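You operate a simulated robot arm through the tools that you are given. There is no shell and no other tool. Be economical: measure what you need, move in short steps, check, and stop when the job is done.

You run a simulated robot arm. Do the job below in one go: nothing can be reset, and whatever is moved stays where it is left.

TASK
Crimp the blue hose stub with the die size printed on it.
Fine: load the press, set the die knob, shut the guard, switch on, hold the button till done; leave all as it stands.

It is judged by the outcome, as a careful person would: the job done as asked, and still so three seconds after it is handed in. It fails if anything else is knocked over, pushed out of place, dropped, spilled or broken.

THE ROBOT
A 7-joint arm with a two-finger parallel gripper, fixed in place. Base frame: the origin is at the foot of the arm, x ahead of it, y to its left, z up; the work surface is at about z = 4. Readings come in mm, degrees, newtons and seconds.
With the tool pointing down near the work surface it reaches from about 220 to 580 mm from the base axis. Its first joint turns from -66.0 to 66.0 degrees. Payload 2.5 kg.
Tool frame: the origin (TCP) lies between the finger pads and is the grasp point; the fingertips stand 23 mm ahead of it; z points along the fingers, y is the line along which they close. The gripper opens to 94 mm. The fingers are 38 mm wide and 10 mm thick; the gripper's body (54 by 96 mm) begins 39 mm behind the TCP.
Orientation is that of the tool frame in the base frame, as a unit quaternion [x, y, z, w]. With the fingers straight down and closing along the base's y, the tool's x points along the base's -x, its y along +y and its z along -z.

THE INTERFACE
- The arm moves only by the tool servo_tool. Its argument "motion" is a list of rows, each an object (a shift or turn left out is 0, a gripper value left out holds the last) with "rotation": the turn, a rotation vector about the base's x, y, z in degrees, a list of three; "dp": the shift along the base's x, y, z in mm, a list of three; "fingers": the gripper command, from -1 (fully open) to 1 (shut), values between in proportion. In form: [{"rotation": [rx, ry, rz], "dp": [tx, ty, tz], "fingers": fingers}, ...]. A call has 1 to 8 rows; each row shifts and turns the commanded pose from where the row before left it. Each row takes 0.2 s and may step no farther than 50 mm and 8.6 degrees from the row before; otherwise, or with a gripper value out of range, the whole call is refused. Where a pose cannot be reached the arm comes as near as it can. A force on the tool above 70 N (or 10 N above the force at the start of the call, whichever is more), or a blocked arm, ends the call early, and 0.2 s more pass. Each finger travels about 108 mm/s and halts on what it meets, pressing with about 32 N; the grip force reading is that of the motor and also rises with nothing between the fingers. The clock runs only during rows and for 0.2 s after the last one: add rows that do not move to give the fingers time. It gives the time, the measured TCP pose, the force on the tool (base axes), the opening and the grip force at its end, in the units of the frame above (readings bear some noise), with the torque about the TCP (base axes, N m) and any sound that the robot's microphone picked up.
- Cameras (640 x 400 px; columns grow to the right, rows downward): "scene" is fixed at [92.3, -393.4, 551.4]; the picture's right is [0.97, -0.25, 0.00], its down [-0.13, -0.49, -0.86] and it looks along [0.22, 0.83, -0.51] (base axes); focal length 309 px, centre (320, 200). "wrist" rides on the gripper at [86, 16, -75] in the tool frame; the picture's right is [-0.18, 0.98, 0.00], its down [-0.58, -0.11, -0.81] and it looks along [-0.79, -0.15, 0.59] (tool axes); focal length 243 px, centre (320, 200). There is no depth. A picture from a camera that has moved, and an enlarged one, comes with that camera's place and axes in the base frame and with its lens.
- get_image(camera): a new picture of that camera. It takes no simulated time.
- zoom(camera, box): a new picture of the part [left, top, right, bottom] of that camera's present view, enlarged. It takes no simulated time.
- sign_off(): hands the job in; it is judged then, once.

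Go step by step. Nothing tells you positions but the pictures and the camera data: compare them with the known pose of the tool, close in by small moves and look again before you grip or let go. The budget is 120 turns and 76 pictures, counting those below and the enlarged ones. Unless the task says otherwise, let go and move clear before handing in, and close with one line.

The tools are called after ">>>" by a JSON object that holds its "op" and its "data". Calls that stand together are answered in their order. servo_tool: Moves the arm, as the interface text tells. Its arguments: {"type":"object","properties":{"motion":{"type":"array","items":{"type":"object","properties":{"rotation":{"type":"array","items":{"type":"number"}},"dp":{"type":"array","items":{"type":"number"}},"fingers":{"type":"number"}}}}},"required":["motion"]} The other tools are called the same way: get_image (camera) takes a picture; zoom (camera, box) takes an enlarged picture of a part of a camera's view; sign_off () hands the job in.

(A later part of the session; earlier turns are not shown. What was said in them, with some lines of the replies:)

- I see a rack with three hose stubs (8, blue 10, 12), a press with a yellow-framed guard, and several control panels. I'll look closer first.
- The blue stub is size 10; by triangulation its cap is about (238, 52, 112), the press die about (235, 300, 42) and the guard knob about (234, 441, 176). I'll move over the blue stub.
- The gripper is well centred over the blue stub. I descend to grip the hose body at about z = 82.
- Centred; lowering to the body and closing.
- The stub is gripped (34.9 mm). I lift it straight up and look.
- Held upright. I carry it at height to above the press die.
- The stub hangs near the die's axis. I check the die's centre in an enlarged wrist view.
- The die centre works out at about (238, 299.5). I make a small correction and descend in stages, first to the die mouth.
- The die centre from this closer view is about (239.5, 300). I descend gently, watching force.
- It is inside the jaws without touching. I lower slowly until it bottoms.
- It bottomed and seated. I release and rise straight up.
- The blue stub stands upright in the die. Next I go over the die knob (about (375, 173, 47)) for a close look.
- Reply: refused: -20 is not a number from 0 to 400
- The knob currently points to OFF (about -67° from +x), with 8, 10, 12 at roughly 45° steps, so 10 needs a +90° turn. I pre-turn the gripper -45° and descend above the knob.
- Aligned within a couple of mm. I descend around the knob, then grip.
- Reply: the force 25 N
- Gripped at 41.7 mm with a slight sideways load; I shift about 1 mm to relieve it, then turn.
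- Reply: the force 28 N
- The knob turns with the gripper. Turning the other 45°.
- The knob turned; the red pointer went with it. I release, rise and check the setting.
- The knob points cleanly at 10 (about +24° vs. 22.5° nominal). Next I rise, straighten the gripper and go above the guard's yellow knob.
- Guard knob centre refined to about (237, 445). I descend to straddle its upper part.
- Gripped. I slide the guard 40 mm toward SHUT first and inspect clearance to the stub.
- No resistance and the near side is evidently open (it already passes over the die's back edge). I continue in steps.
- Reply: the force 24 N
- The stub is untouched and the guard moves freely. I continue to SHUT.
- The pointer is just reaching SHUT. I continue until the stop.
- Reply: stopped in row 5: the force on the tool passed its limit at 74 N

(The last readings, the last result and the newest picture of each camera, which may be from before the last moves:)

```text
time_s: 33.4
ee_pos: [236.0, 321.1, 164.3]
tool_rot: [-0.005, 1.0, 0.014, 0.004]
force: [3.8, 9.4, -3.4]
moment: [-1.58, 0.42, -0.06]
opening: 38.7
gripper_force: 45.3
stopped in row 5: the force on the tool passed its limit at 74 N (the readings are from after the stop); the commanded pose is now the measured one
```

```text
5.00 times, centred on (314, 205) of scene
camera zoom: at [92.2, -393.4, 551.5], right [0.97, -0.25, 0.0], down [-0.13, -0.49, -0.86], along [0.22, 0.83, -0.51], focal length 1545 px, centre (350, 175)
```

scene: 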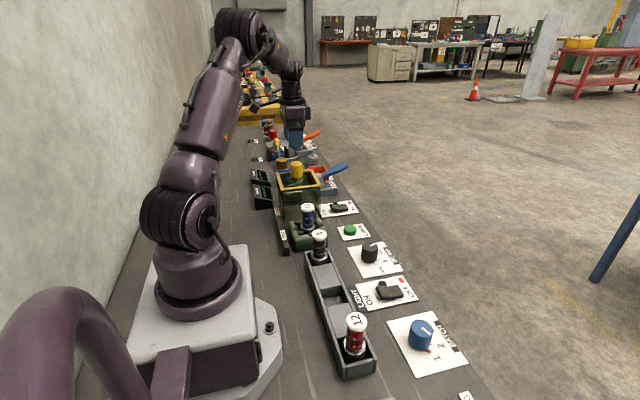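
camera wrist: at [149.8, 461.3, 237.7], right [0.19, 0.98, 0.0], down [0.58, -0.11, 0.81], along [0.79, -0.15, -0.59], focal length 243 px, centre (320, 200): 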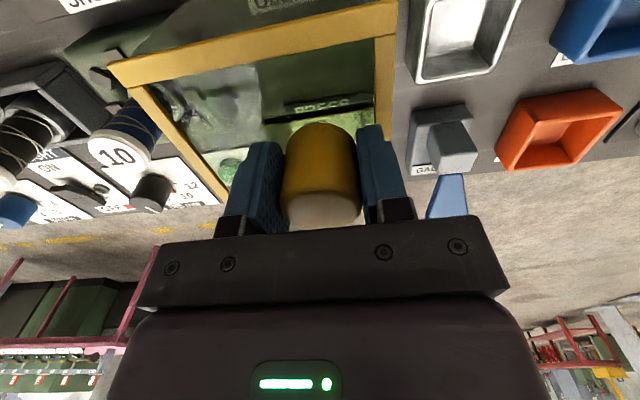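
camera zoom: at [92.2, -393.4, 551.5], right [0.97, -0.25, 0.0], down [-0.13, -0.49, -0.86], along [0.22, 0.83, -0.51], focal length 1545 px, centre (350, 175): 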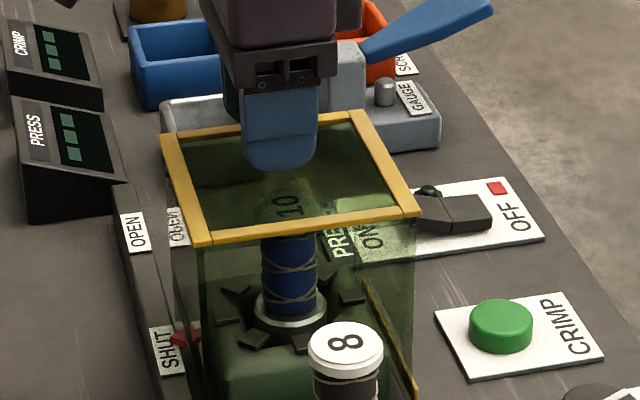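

The guard reached its hard stop with the pointer at SHUT. I release and rise clear.

>>> {"op": "servo_tool", "data": {"motion": [{"fingers": -0.2}, {}, {"dp": [0, 0, 20]}, {"dp": [0, 0, 40]}, {"dp": [0, 0, 40]}, {}]}}

>>> {"op": "get_image", "data": {"camera": "wrist"}}

>>> {"op": "zoom", "data": {"camera": "scene", "box": [250, 165, 378, 245]}}

```text
time_s: 34.8
ee_pos: [235.5, 319.2, 265.8]
tool_rot: [-0.004, 1.0, 0.013, 0.005]
force: [-0.2, 0.9, 0.4]
moment: [0.02, 0.02, -0.01]
opening: 56.7
gripper_force: 0.0
```

```text
29 pictures are left
camera wrist: at [147.4, 332.0, 341.0], right [0.17, 0.98, 0.03], down [0.57, -0.13, 0.81], along [0.8, -0.12, -0.59], focal length 243 px, centre (320, 200)
```

wrist: 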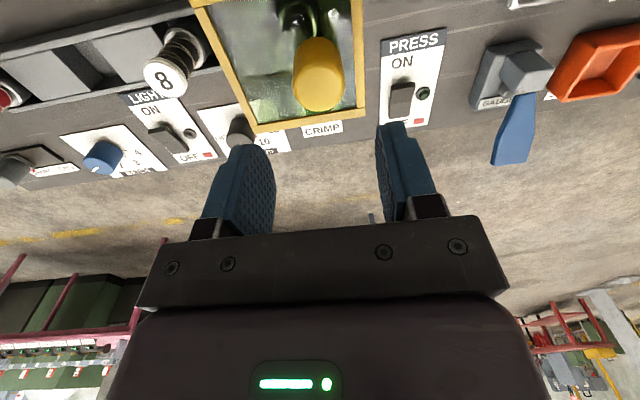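

```text
5.00 times, centred on (314, 205) of scene
camera zoom: at [92.3, -393.4, 551.4], right [0.97, -0.25, 0.0], down [-0.13, -0.49, -0.86], along [0.22, 0.83, -0.51], focal length 1545 px, centre (350, 175)
```

zoom: 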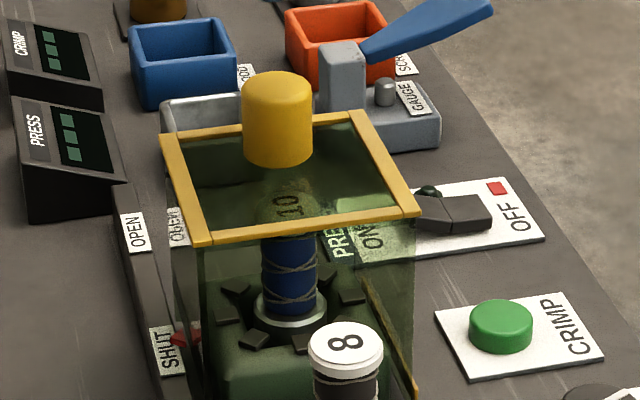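

Guard shut, stub untouched. I fix the slight tool tilt, close the fingers and approach the PRESS switch (about (370, 420)) for a look.

>>> {"op": "servo_tool", "data": {"motion": [{"dp": [27, 25, 0], "rotation": [-1.6, 0, 0], "fingers": 1}, {"dp": [27, 25, 0]}, {"dp": [27, 25, 0]}, {"dp": [29, 25, 0]}, {"dp": [0, 0, -40]}, {"dp": [0, 0, -40]}, {}]}}

>>> {"op": "get_image", "data": {"camera": "wrist"}}

>>> {"op": "zoom", "data": {"camera": "scene", "box": [300, 175, 380, 225]}}

```text
time_s: 36.4
ee_pos: [346.1, 419.0, 184.8]
tool_rot: [-0.005, 1.0, 0.0, 0.004]
force: [-0.1, 0.6, -1.2]
moment: [-0.02, 0.03, 0.01]
opening: 0.0
gripper_force: 32.2
```

```text
27 pictures are left
camera wrist: at [257.3, 434.1, 258.1], right [0.17, 0.98, 0.0], down [0.57, -0.1, 0.81], along [0.8, -0.14, -0.58], focal length 243 px, centre (320, 200)
```

wrist: 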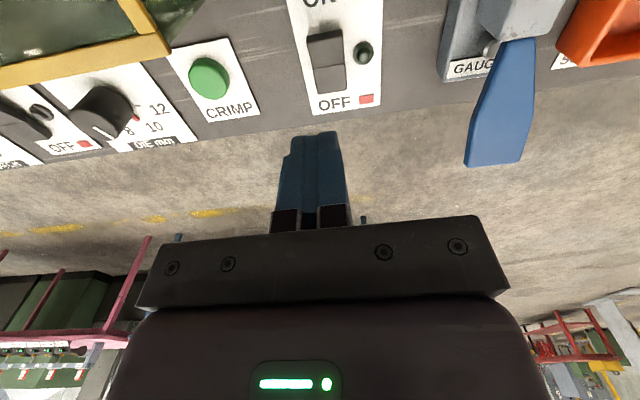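

```text
8.00 times, centred on (340, 200) of scene
camera zoom: at [92.3, -393.4, 551.4], right [0.97, -0.25, 0.0], down [-0.13, -0.49, -0.86], along [0.22, 0.83, -0.51], focal length 2472 px, centre (160, 200)
```

zoom: 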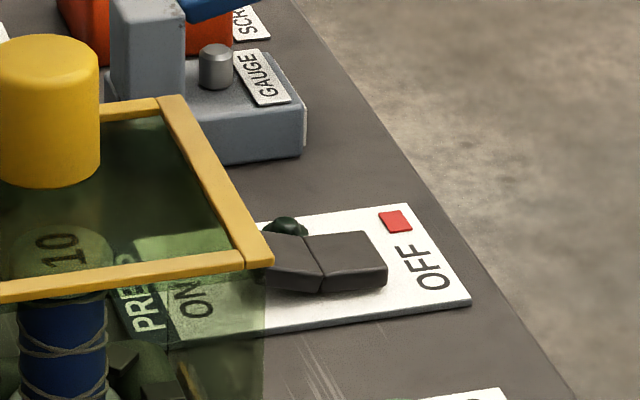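

The PRESS rocker spans about x 343–395 at y ≈ 422, with ON toward the robot. I come down over the ON half with closed fingers.

>>> {"op": "servo_tool", "data": {"motion": [{"dp": [0, 3, -45]}, {"dp": [0, 0, -45]}, {"dp": [0, 0, -30]}, {}]}}

>>> {"op": "get_image", "data": {"camera": "wrist"}}

>>> {"op": "zoom", "data": {"camera": "scene", "box": [300, 175, 380, 225]}}

```text
time_s: 37.4
ee_pos: [345.8, 421.2, 64.6]
tool_rot: [-0.006, 1.0, 0.0, 0.005]
force: [-0.8, 0.1, 0.2]
moment: [0.0, -0.02, -0.01]
opening: 0.0
gripper_force: 32.1
```

```text
25 pictures are left
camera wrist: at [257.2, 437.0, 139.1], right [0.17, 0.98, 0.0], down [0.57, -0.1, 0.81], along [0.8, -0.14, -0.58], focal length 243 px, centre (320, 200)
```

wrist: 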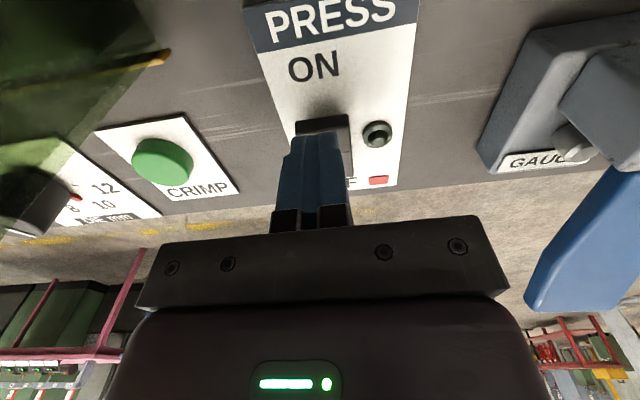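

```text
8.00 times, centred on (340, 200) of scene
camera zoom: at [92.3, -393.4, 551.4], right [0.97, -0.25, 0.0], down [-0.13, -0.49, -0.86], along [0.22, 0.83, -0.51], focal length 2472 px, centre (160, 200)
```

zoom: 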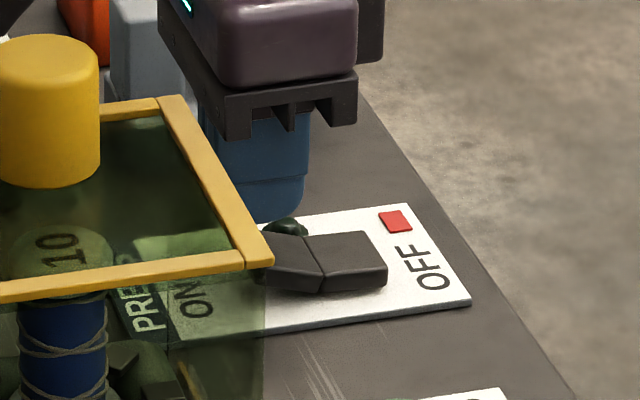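

>>> {"op": "servo_tool", "data": {"motion": [{"dp": [0, 1, -8]}, {"dp": [0, 0, -6]}, {"dp": [0, 0, -4]}, {"dp": [0, 0, -4]}, {"dp": [0, 0, -3]}, {}]}}

>>> {"op": "zoom", "data": {"camera": "scene", "box": [300, 175, 380, 225]}}

```text
time_s: 38.8
ee_pos: [346.0, 422.1, 41.1]
tool_rot: [-0.005, 1.0, 0.0, 0.005]
force: [-0.6, 0.2, 3.6]
moment: [-0.02, -0.06, -0.03]
opening: 0.2
gripper_force: 32.0
```

```text
8.00 times, centred on (340, 200) of scene
camera zoom: at [92.2, -393.4, 551.4], right [0.97, -0.25, 0.0], down [-0.13, -0.49, -0.86], along [0.22, 0.83, -0.51], focal length 2472 px, centre (160, 200)
```

zoom: 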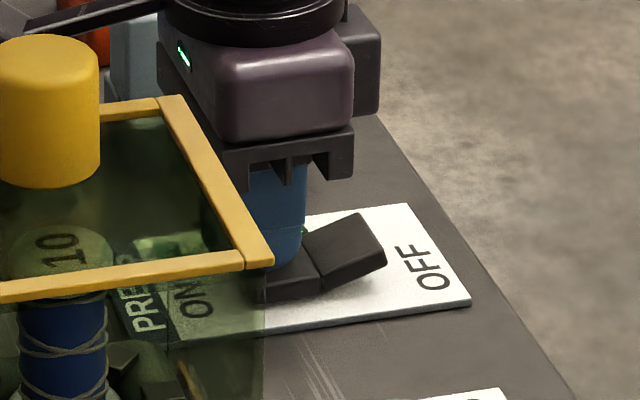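

The rocker has tipped to ON and the lamp seems green. I rise and check.

>>> {"op": "servo_tool", "data": {"motion": [{"dp": [0, 0, 20]}, {"dp": [0, 0, 45]}, {"dp": [0, 0, 45]}, {}]}}

>>> {"op": "get_image", "data": {"camera": "wrist"}}

>>> {"op": "zoom", "data": {"camera": "scene", "box": [230, 150, 390, 250]}}

```text
time_s: 39.8
ee_pos: [344.7, 422.1, 150.7]
tool_rot: [-0.005, 1.0, -0.001, 0.004]
force: [0.2, -0.2, 0.3]
moment: [0.01, 0.0, -0.01]
opening: 0.2
gripper_force: 31.6
```

```text
22 pictures are left
camera wrist: at [256.8, 436.8, 226.1], right [0.17, 0.98, 0.0], down [0.58, -0.1, 0.81], along [0.8, -0.14, -0.58], focal length 243 px, centre (320, 200)
```

wrist: 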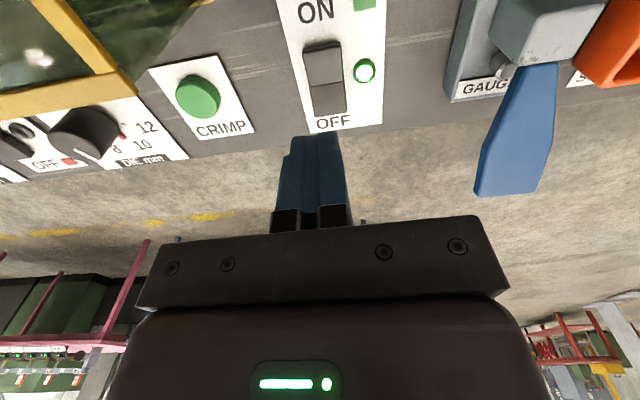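

```text
4.00 times, centred on (310, 200) of scene
camera zoom: at [92.3, -393.4, 551.4], right [0.97, -0.25, 0.0], down [-0.13, -0.49, -0.86], along [0.22, 0.83, -0.51], focal length 1236 px, centre (360, 200)
```

zoom: 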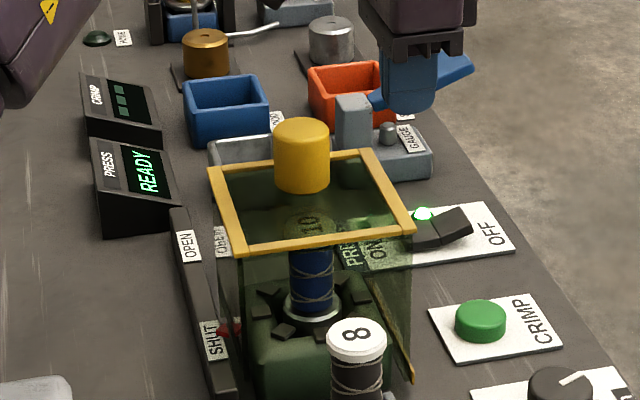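

PRESS shows READY. The CRIMP button is at about (364, 300, 15–20). With the gripper as is, the camera would hit the guard, so I raise, turn the gripper +90° and move over the button.

>>> {"op": "servo_tool", "data": {"motion": [{"dp": [0, 0, 35]}, {"dp": [0, 0, 35]}, {"rotation": [0, 0, 8.5], "dp": [3, -20, 0]}, {"rotation": [0, 0, 8.5], "dp": [3, -20, 0]}, {"rotation": [0, 0, 8.5], "dp": [3, -20, 0]}, {"rotation": [0, 0, 8.5], "dp": [3, -20, 0]}, {"rotation": [0, 0, 8.5], "dp": [3, -20, 0]}, {"rotation": [0, 0, 8.5], "dp": [3, -20, 0]}]}}

>>> {"op": "servo_tool", "data": {"motion": [{"rotation": [0, 0, 8.5], "dp": [3, 0, 0]}, {"rotation": [0, 0, 8.5]}, {"rotation": [0, 0, 8.5]}, {"rotation": [0, 0, 8.5]}, {"rotation": [0, 0, 5]}, {"dp": [0, 0, -40]}, {"dp": [0, 0, -30]}, {}]}}

>>> {"op": "get_image", "data": {"camera": "wrist"}}

>>> {"op": "zoom", "data": {"camera": "scene", "box": [270, 150, 430, 250]}}

```text
time_s: 41.6
ee_pos: [363.0, 303.3, 220.0]
tool_rot: [-0.437, 0.899, 0.001, 0.005]
force: [0.0, -0.7, 0.3]
moment: [0.01, -0.01, 0.0]
opening: 0.3
gripper_force: 32.0
```

```text
time_s: 43.4
ee_pos: [366.8, 303.6, 150.0]
tool_rot: [0.711, -0.704, -0.003, -0.004]
force: [1.0, 0.0, 0.1]
moment: [-0.01, -0.04, -0.01]
opening: 0.3
gripper_force: 32.5
```

```text
20 pictures are left
camera wrist: at [350.1, 215.5, 224.4], right [-0.98, 0.17, 0.0], down [0.1, 0.57, 0.81], along [0.14, 0.8, -0.58], focal length 243 px, centre (320, 200)
```

wrist: 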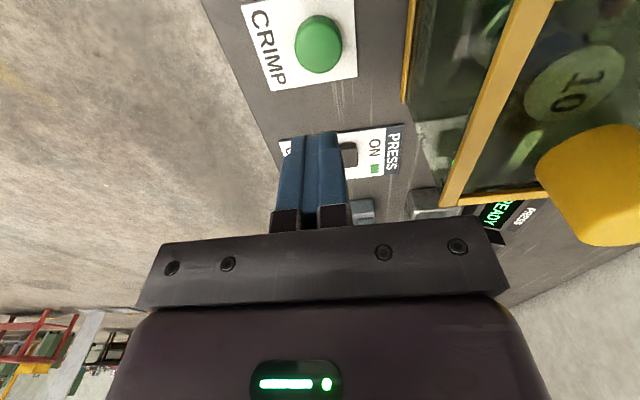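

```text
4.00 times, centred on (350, 200) of scene
camera zoom: at [92.3, -393.4, 551.4], right [0.97, -0.25, 0.0], down [-0.13, -0.49, -0.86], along [0.22, 0.83, -0.51], focal length 1236 px, centre (200, 200)
```

zoom: 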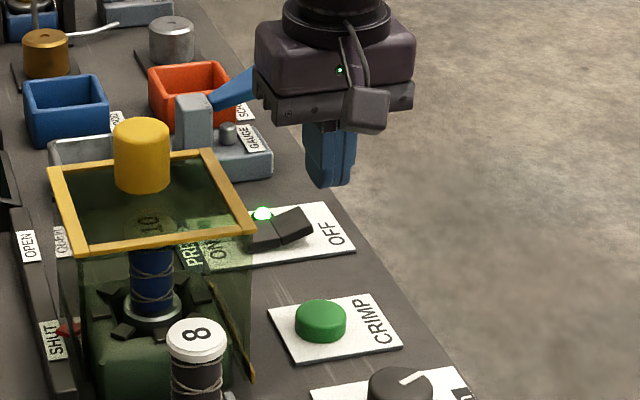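

Button refined to about (366, 297). I descend to just above it.

>>> {"op": "servo_tool", "data": {"motion": [{"dp": [0, -6, -40]}, {"dp": [0, 0, -40]}, {"dp": [0, 0, -12]}, {}]}}

>>> {"op": "zoom", "data": {"camera": "scene", "box": [270, 150, 430, 250]}}

>>> {"op": "get_image", "data": {"camera": "wrist"}}

```text
time_s: 44.4
ee_pos: [366.8, 296.0, 57.3]
tool_rot: [0.71, -0.704, -0.003, -0.004]
force: [0.8, -0.4, -0.2]
moment: [-0.02, 0.02, -0.01]
opening: 0.1
gripper_force: 31.7
```

```text
4.00 times, centred on (350, 200) of scene
camera zoom: at [92.3, -393.4, 551.4], right [0.97, -0.25, 0.0], down [-0.13, -0.49, -0.86], along [0.22, 0.83, -0.51], focal length 1236 px, centre (200, 200)
```

zoom: 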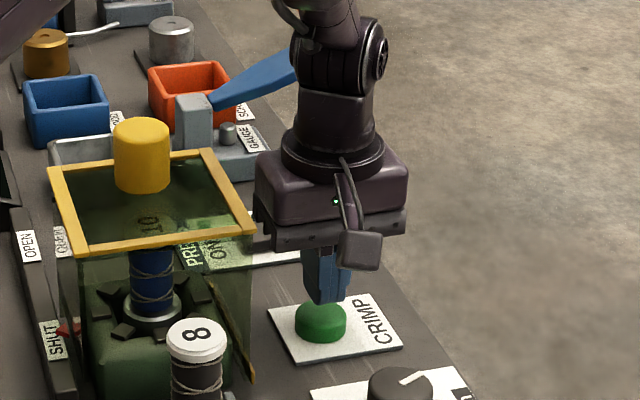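

```text
17 pictures are left
camera wrist: at [350.6, 209.4, 131.5], right [-0.98, 0.17, 0.0], down [0.1, 0.58, 0.81], along [0.14, 0.8, -0.58], focal length 243 px, centre (320, 200)
```

wrist: 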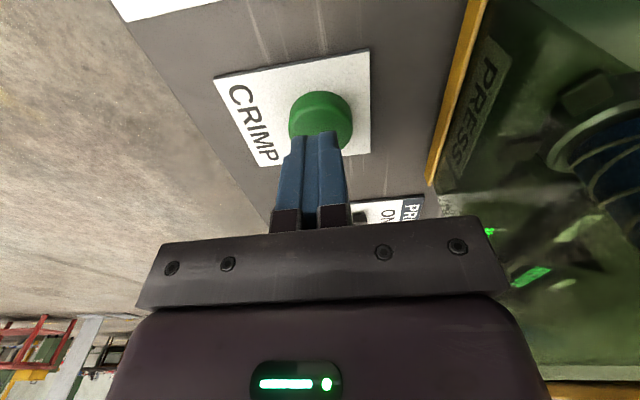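

Centred over the button. I press down slowly.

>>> {"op": "servo_tool", "data": {"motion": [{"dp": [0, 0, -6]}, {"dp": [0, 0, -4]}, {"dp": [0, 0, -3]}, {"dp": [0, 0, -2]}, {}]}}

>>> {"op": "zoom", "data": {"camera": "scene", "box": [230, 150, 390, 250]}}

```text
time_s: 45.6
ee_pos: [367.1, 297.9, 43.3]
tool_rot: [0.711, -0.704, -0.002, -0.004]
force: [-0.1, -0.4, 0.7]
moment: [0.01, 0.02, 0.01]
opening: 0.0
gripper_force: 32.1
```

```text
4.00 times, centred on (310, 200) of scene
camera zoom: at [92.3, -393.4, 551.4], right [0.97, -0.25, 0.0], down [-0.13, -0.49, -0.86], along [0.22, 0.83, -0.51], focal length 1236 px, centre (360, 200)
```

zoom: 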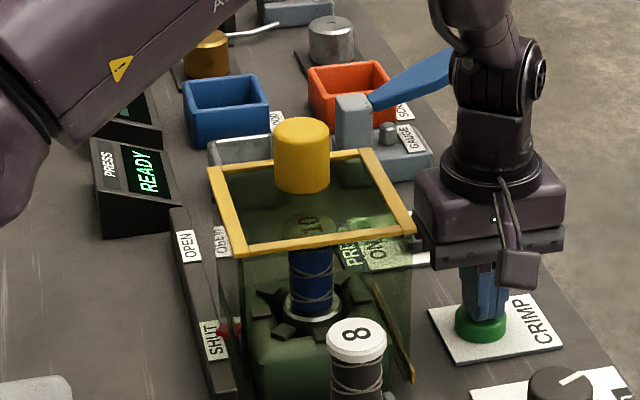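

>>> {"op": "servo_tool", "data": {"motion": [{"dp": [0, 0, -2]}, {"dp": [0, 0, -2]}, {"dp": [0, 0, -2]}, {}]}}

```text
time_s: 46.6
ee_pos: [367.0, 297.5, 37.1]
tool_rot: [0.711, -0.703, -0.003, -0.004]
force: [-0.9, 0.1, 2.9]
moment: [-0.02, 0.03, -0.01]
opening: 0.0
gripper_force: 32.1
heard: click
```

Button clicked. I hold it and watch the display.

>>> {"op": "servo_tool", "data": {"motion": [{"dp": [0, 0, -1.5]}, {}, {}, {}]}}

>>> {"op": "zoom", "data": {"camera": "scene", "box": [230, 150, 390, 250]}}

```text
time_s: 47.6
ee_pos: [366.4, 297.0, 36.3]
tool_rot: [0.711, -0.703, -0.002, -0.003]
force: [0.8, 0.5, 2.9]
moment: [-0.07, 0.02, -0.01]
opening: 0.4
gripper_force: 31.9
```

```text
4.00 times, centred on (310, 200) of scene
camera zoom: at [92.3, -393.4, 551.4], right [0.97, -0.25, 0.0], down [-0.13, -0.49, -0.86], along [0.22, 0.83, -0.51], focal length 1236 px, centre (360, 200)
```

zoom: 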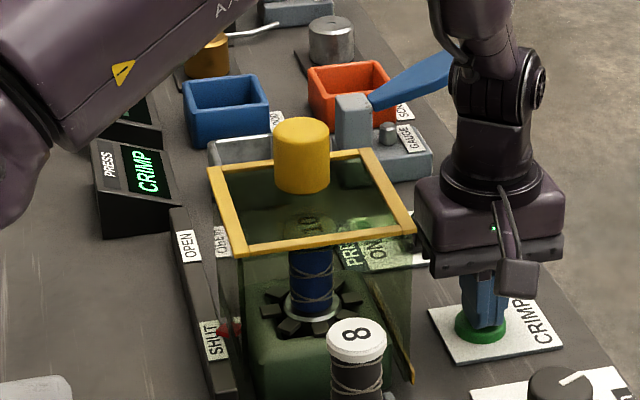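

PRESS now reads CRIMP and the jaws are closing; keep holding.

>>> {"op": "servo_tool", "data": {"motion": [{}, {}, {}, {}, {}, {}, {}, {}]}}

>>> {"op": "zoom", "data": {"camera": "scene", "box": [230, 150, 390, 250]}}

```text
time_s: 49.4
ee_pos: [366.6, 298.0, 37.0]
tool_rot: [0.711, -0.703, -0.002, -0.003]
force: [0.2, 0.4, 3.5]
moment: [-0.01, -0.06, 0.04]
opening: 0.0
gripper_force: 31.6
```

```text
4.00 times, centred on (310, 200) of scene
camera zoom: at [92.2, -393.4, 551.4], right [0.97, -0.25, 0.0], down [-0.13, -0.49, -0.86], along [0.22, 0.83, -0.51], focal length 1236 px, centre (360, 200)
```

zoom: 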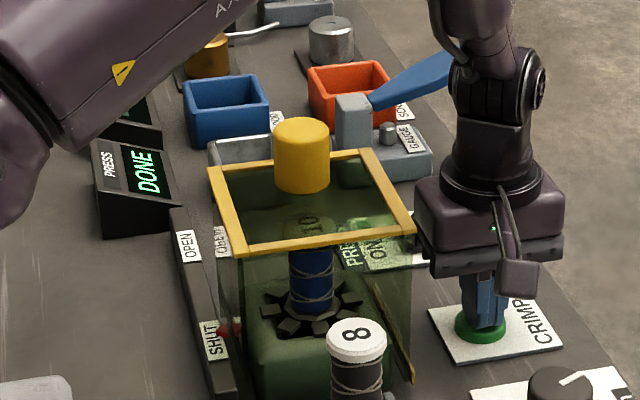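

PRESS shows DONE. I release the button straight up and check everything.

>>> {"op": "servo_tool", "data": {"motion": [{"dp": [0, 0, 15]}, {"dp": [0, 0, 40]}, {"dp": [0, 0, 45]}, {"dp": [0, 0, 45]}, {"dp": [0, 0, 45]}, {}]}}

>>> {"op": "zoom", "data": {"camera": "scene", "box": [230, 150, 390, 250]}}

>>> {"op": "get_image", "data": {"camera": "scene"}}

```text
time_s: 50.8
ee_pos: [367.1, 297.4, 227.7]
tool_rot: [0.711, -0.704, -0.003, -0.004]
force: [0.0, 0.6, -1.4]
moment: [0.0, -0.01, 0.0]
opening: 0.1
gripper_force: 31.7
```

```text
4.00 times, centred on (310, 200) of scene
camera zoom: at [92.3, -393.4, 551.4], right [0.97, -0.25, 0.0], down [-0.13, -0.49, -0.86], along [0.22, 0.83, -0.51], focal length 1236 px, centre (360, 200)
```

zoom: 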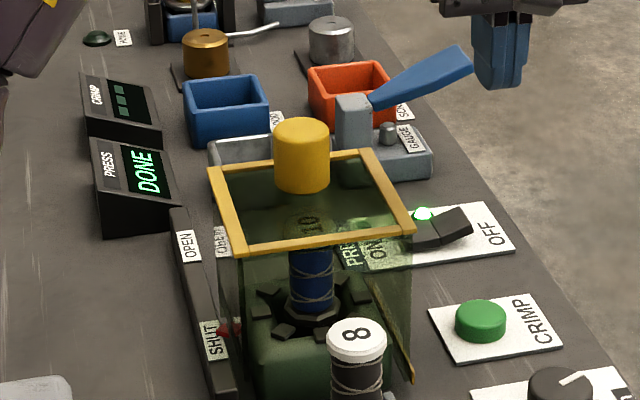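

```text
12 pictures are left
```

scene: 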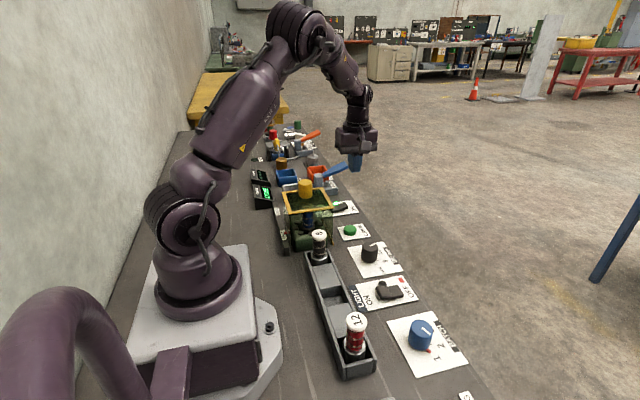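

The press still shows DONE, the crimped stub is in the press with the guard shut and the knob on 10, and the arm is clear. I'm handing in now.

>>> {"op": "sign_off", "data": {}}

```text
The job is handed in.
```

The blue hose stub is crimped with die size 10 and the press display reads DONE. The stub is still in the press, with the guard shut, the switch on and the knob at 10.
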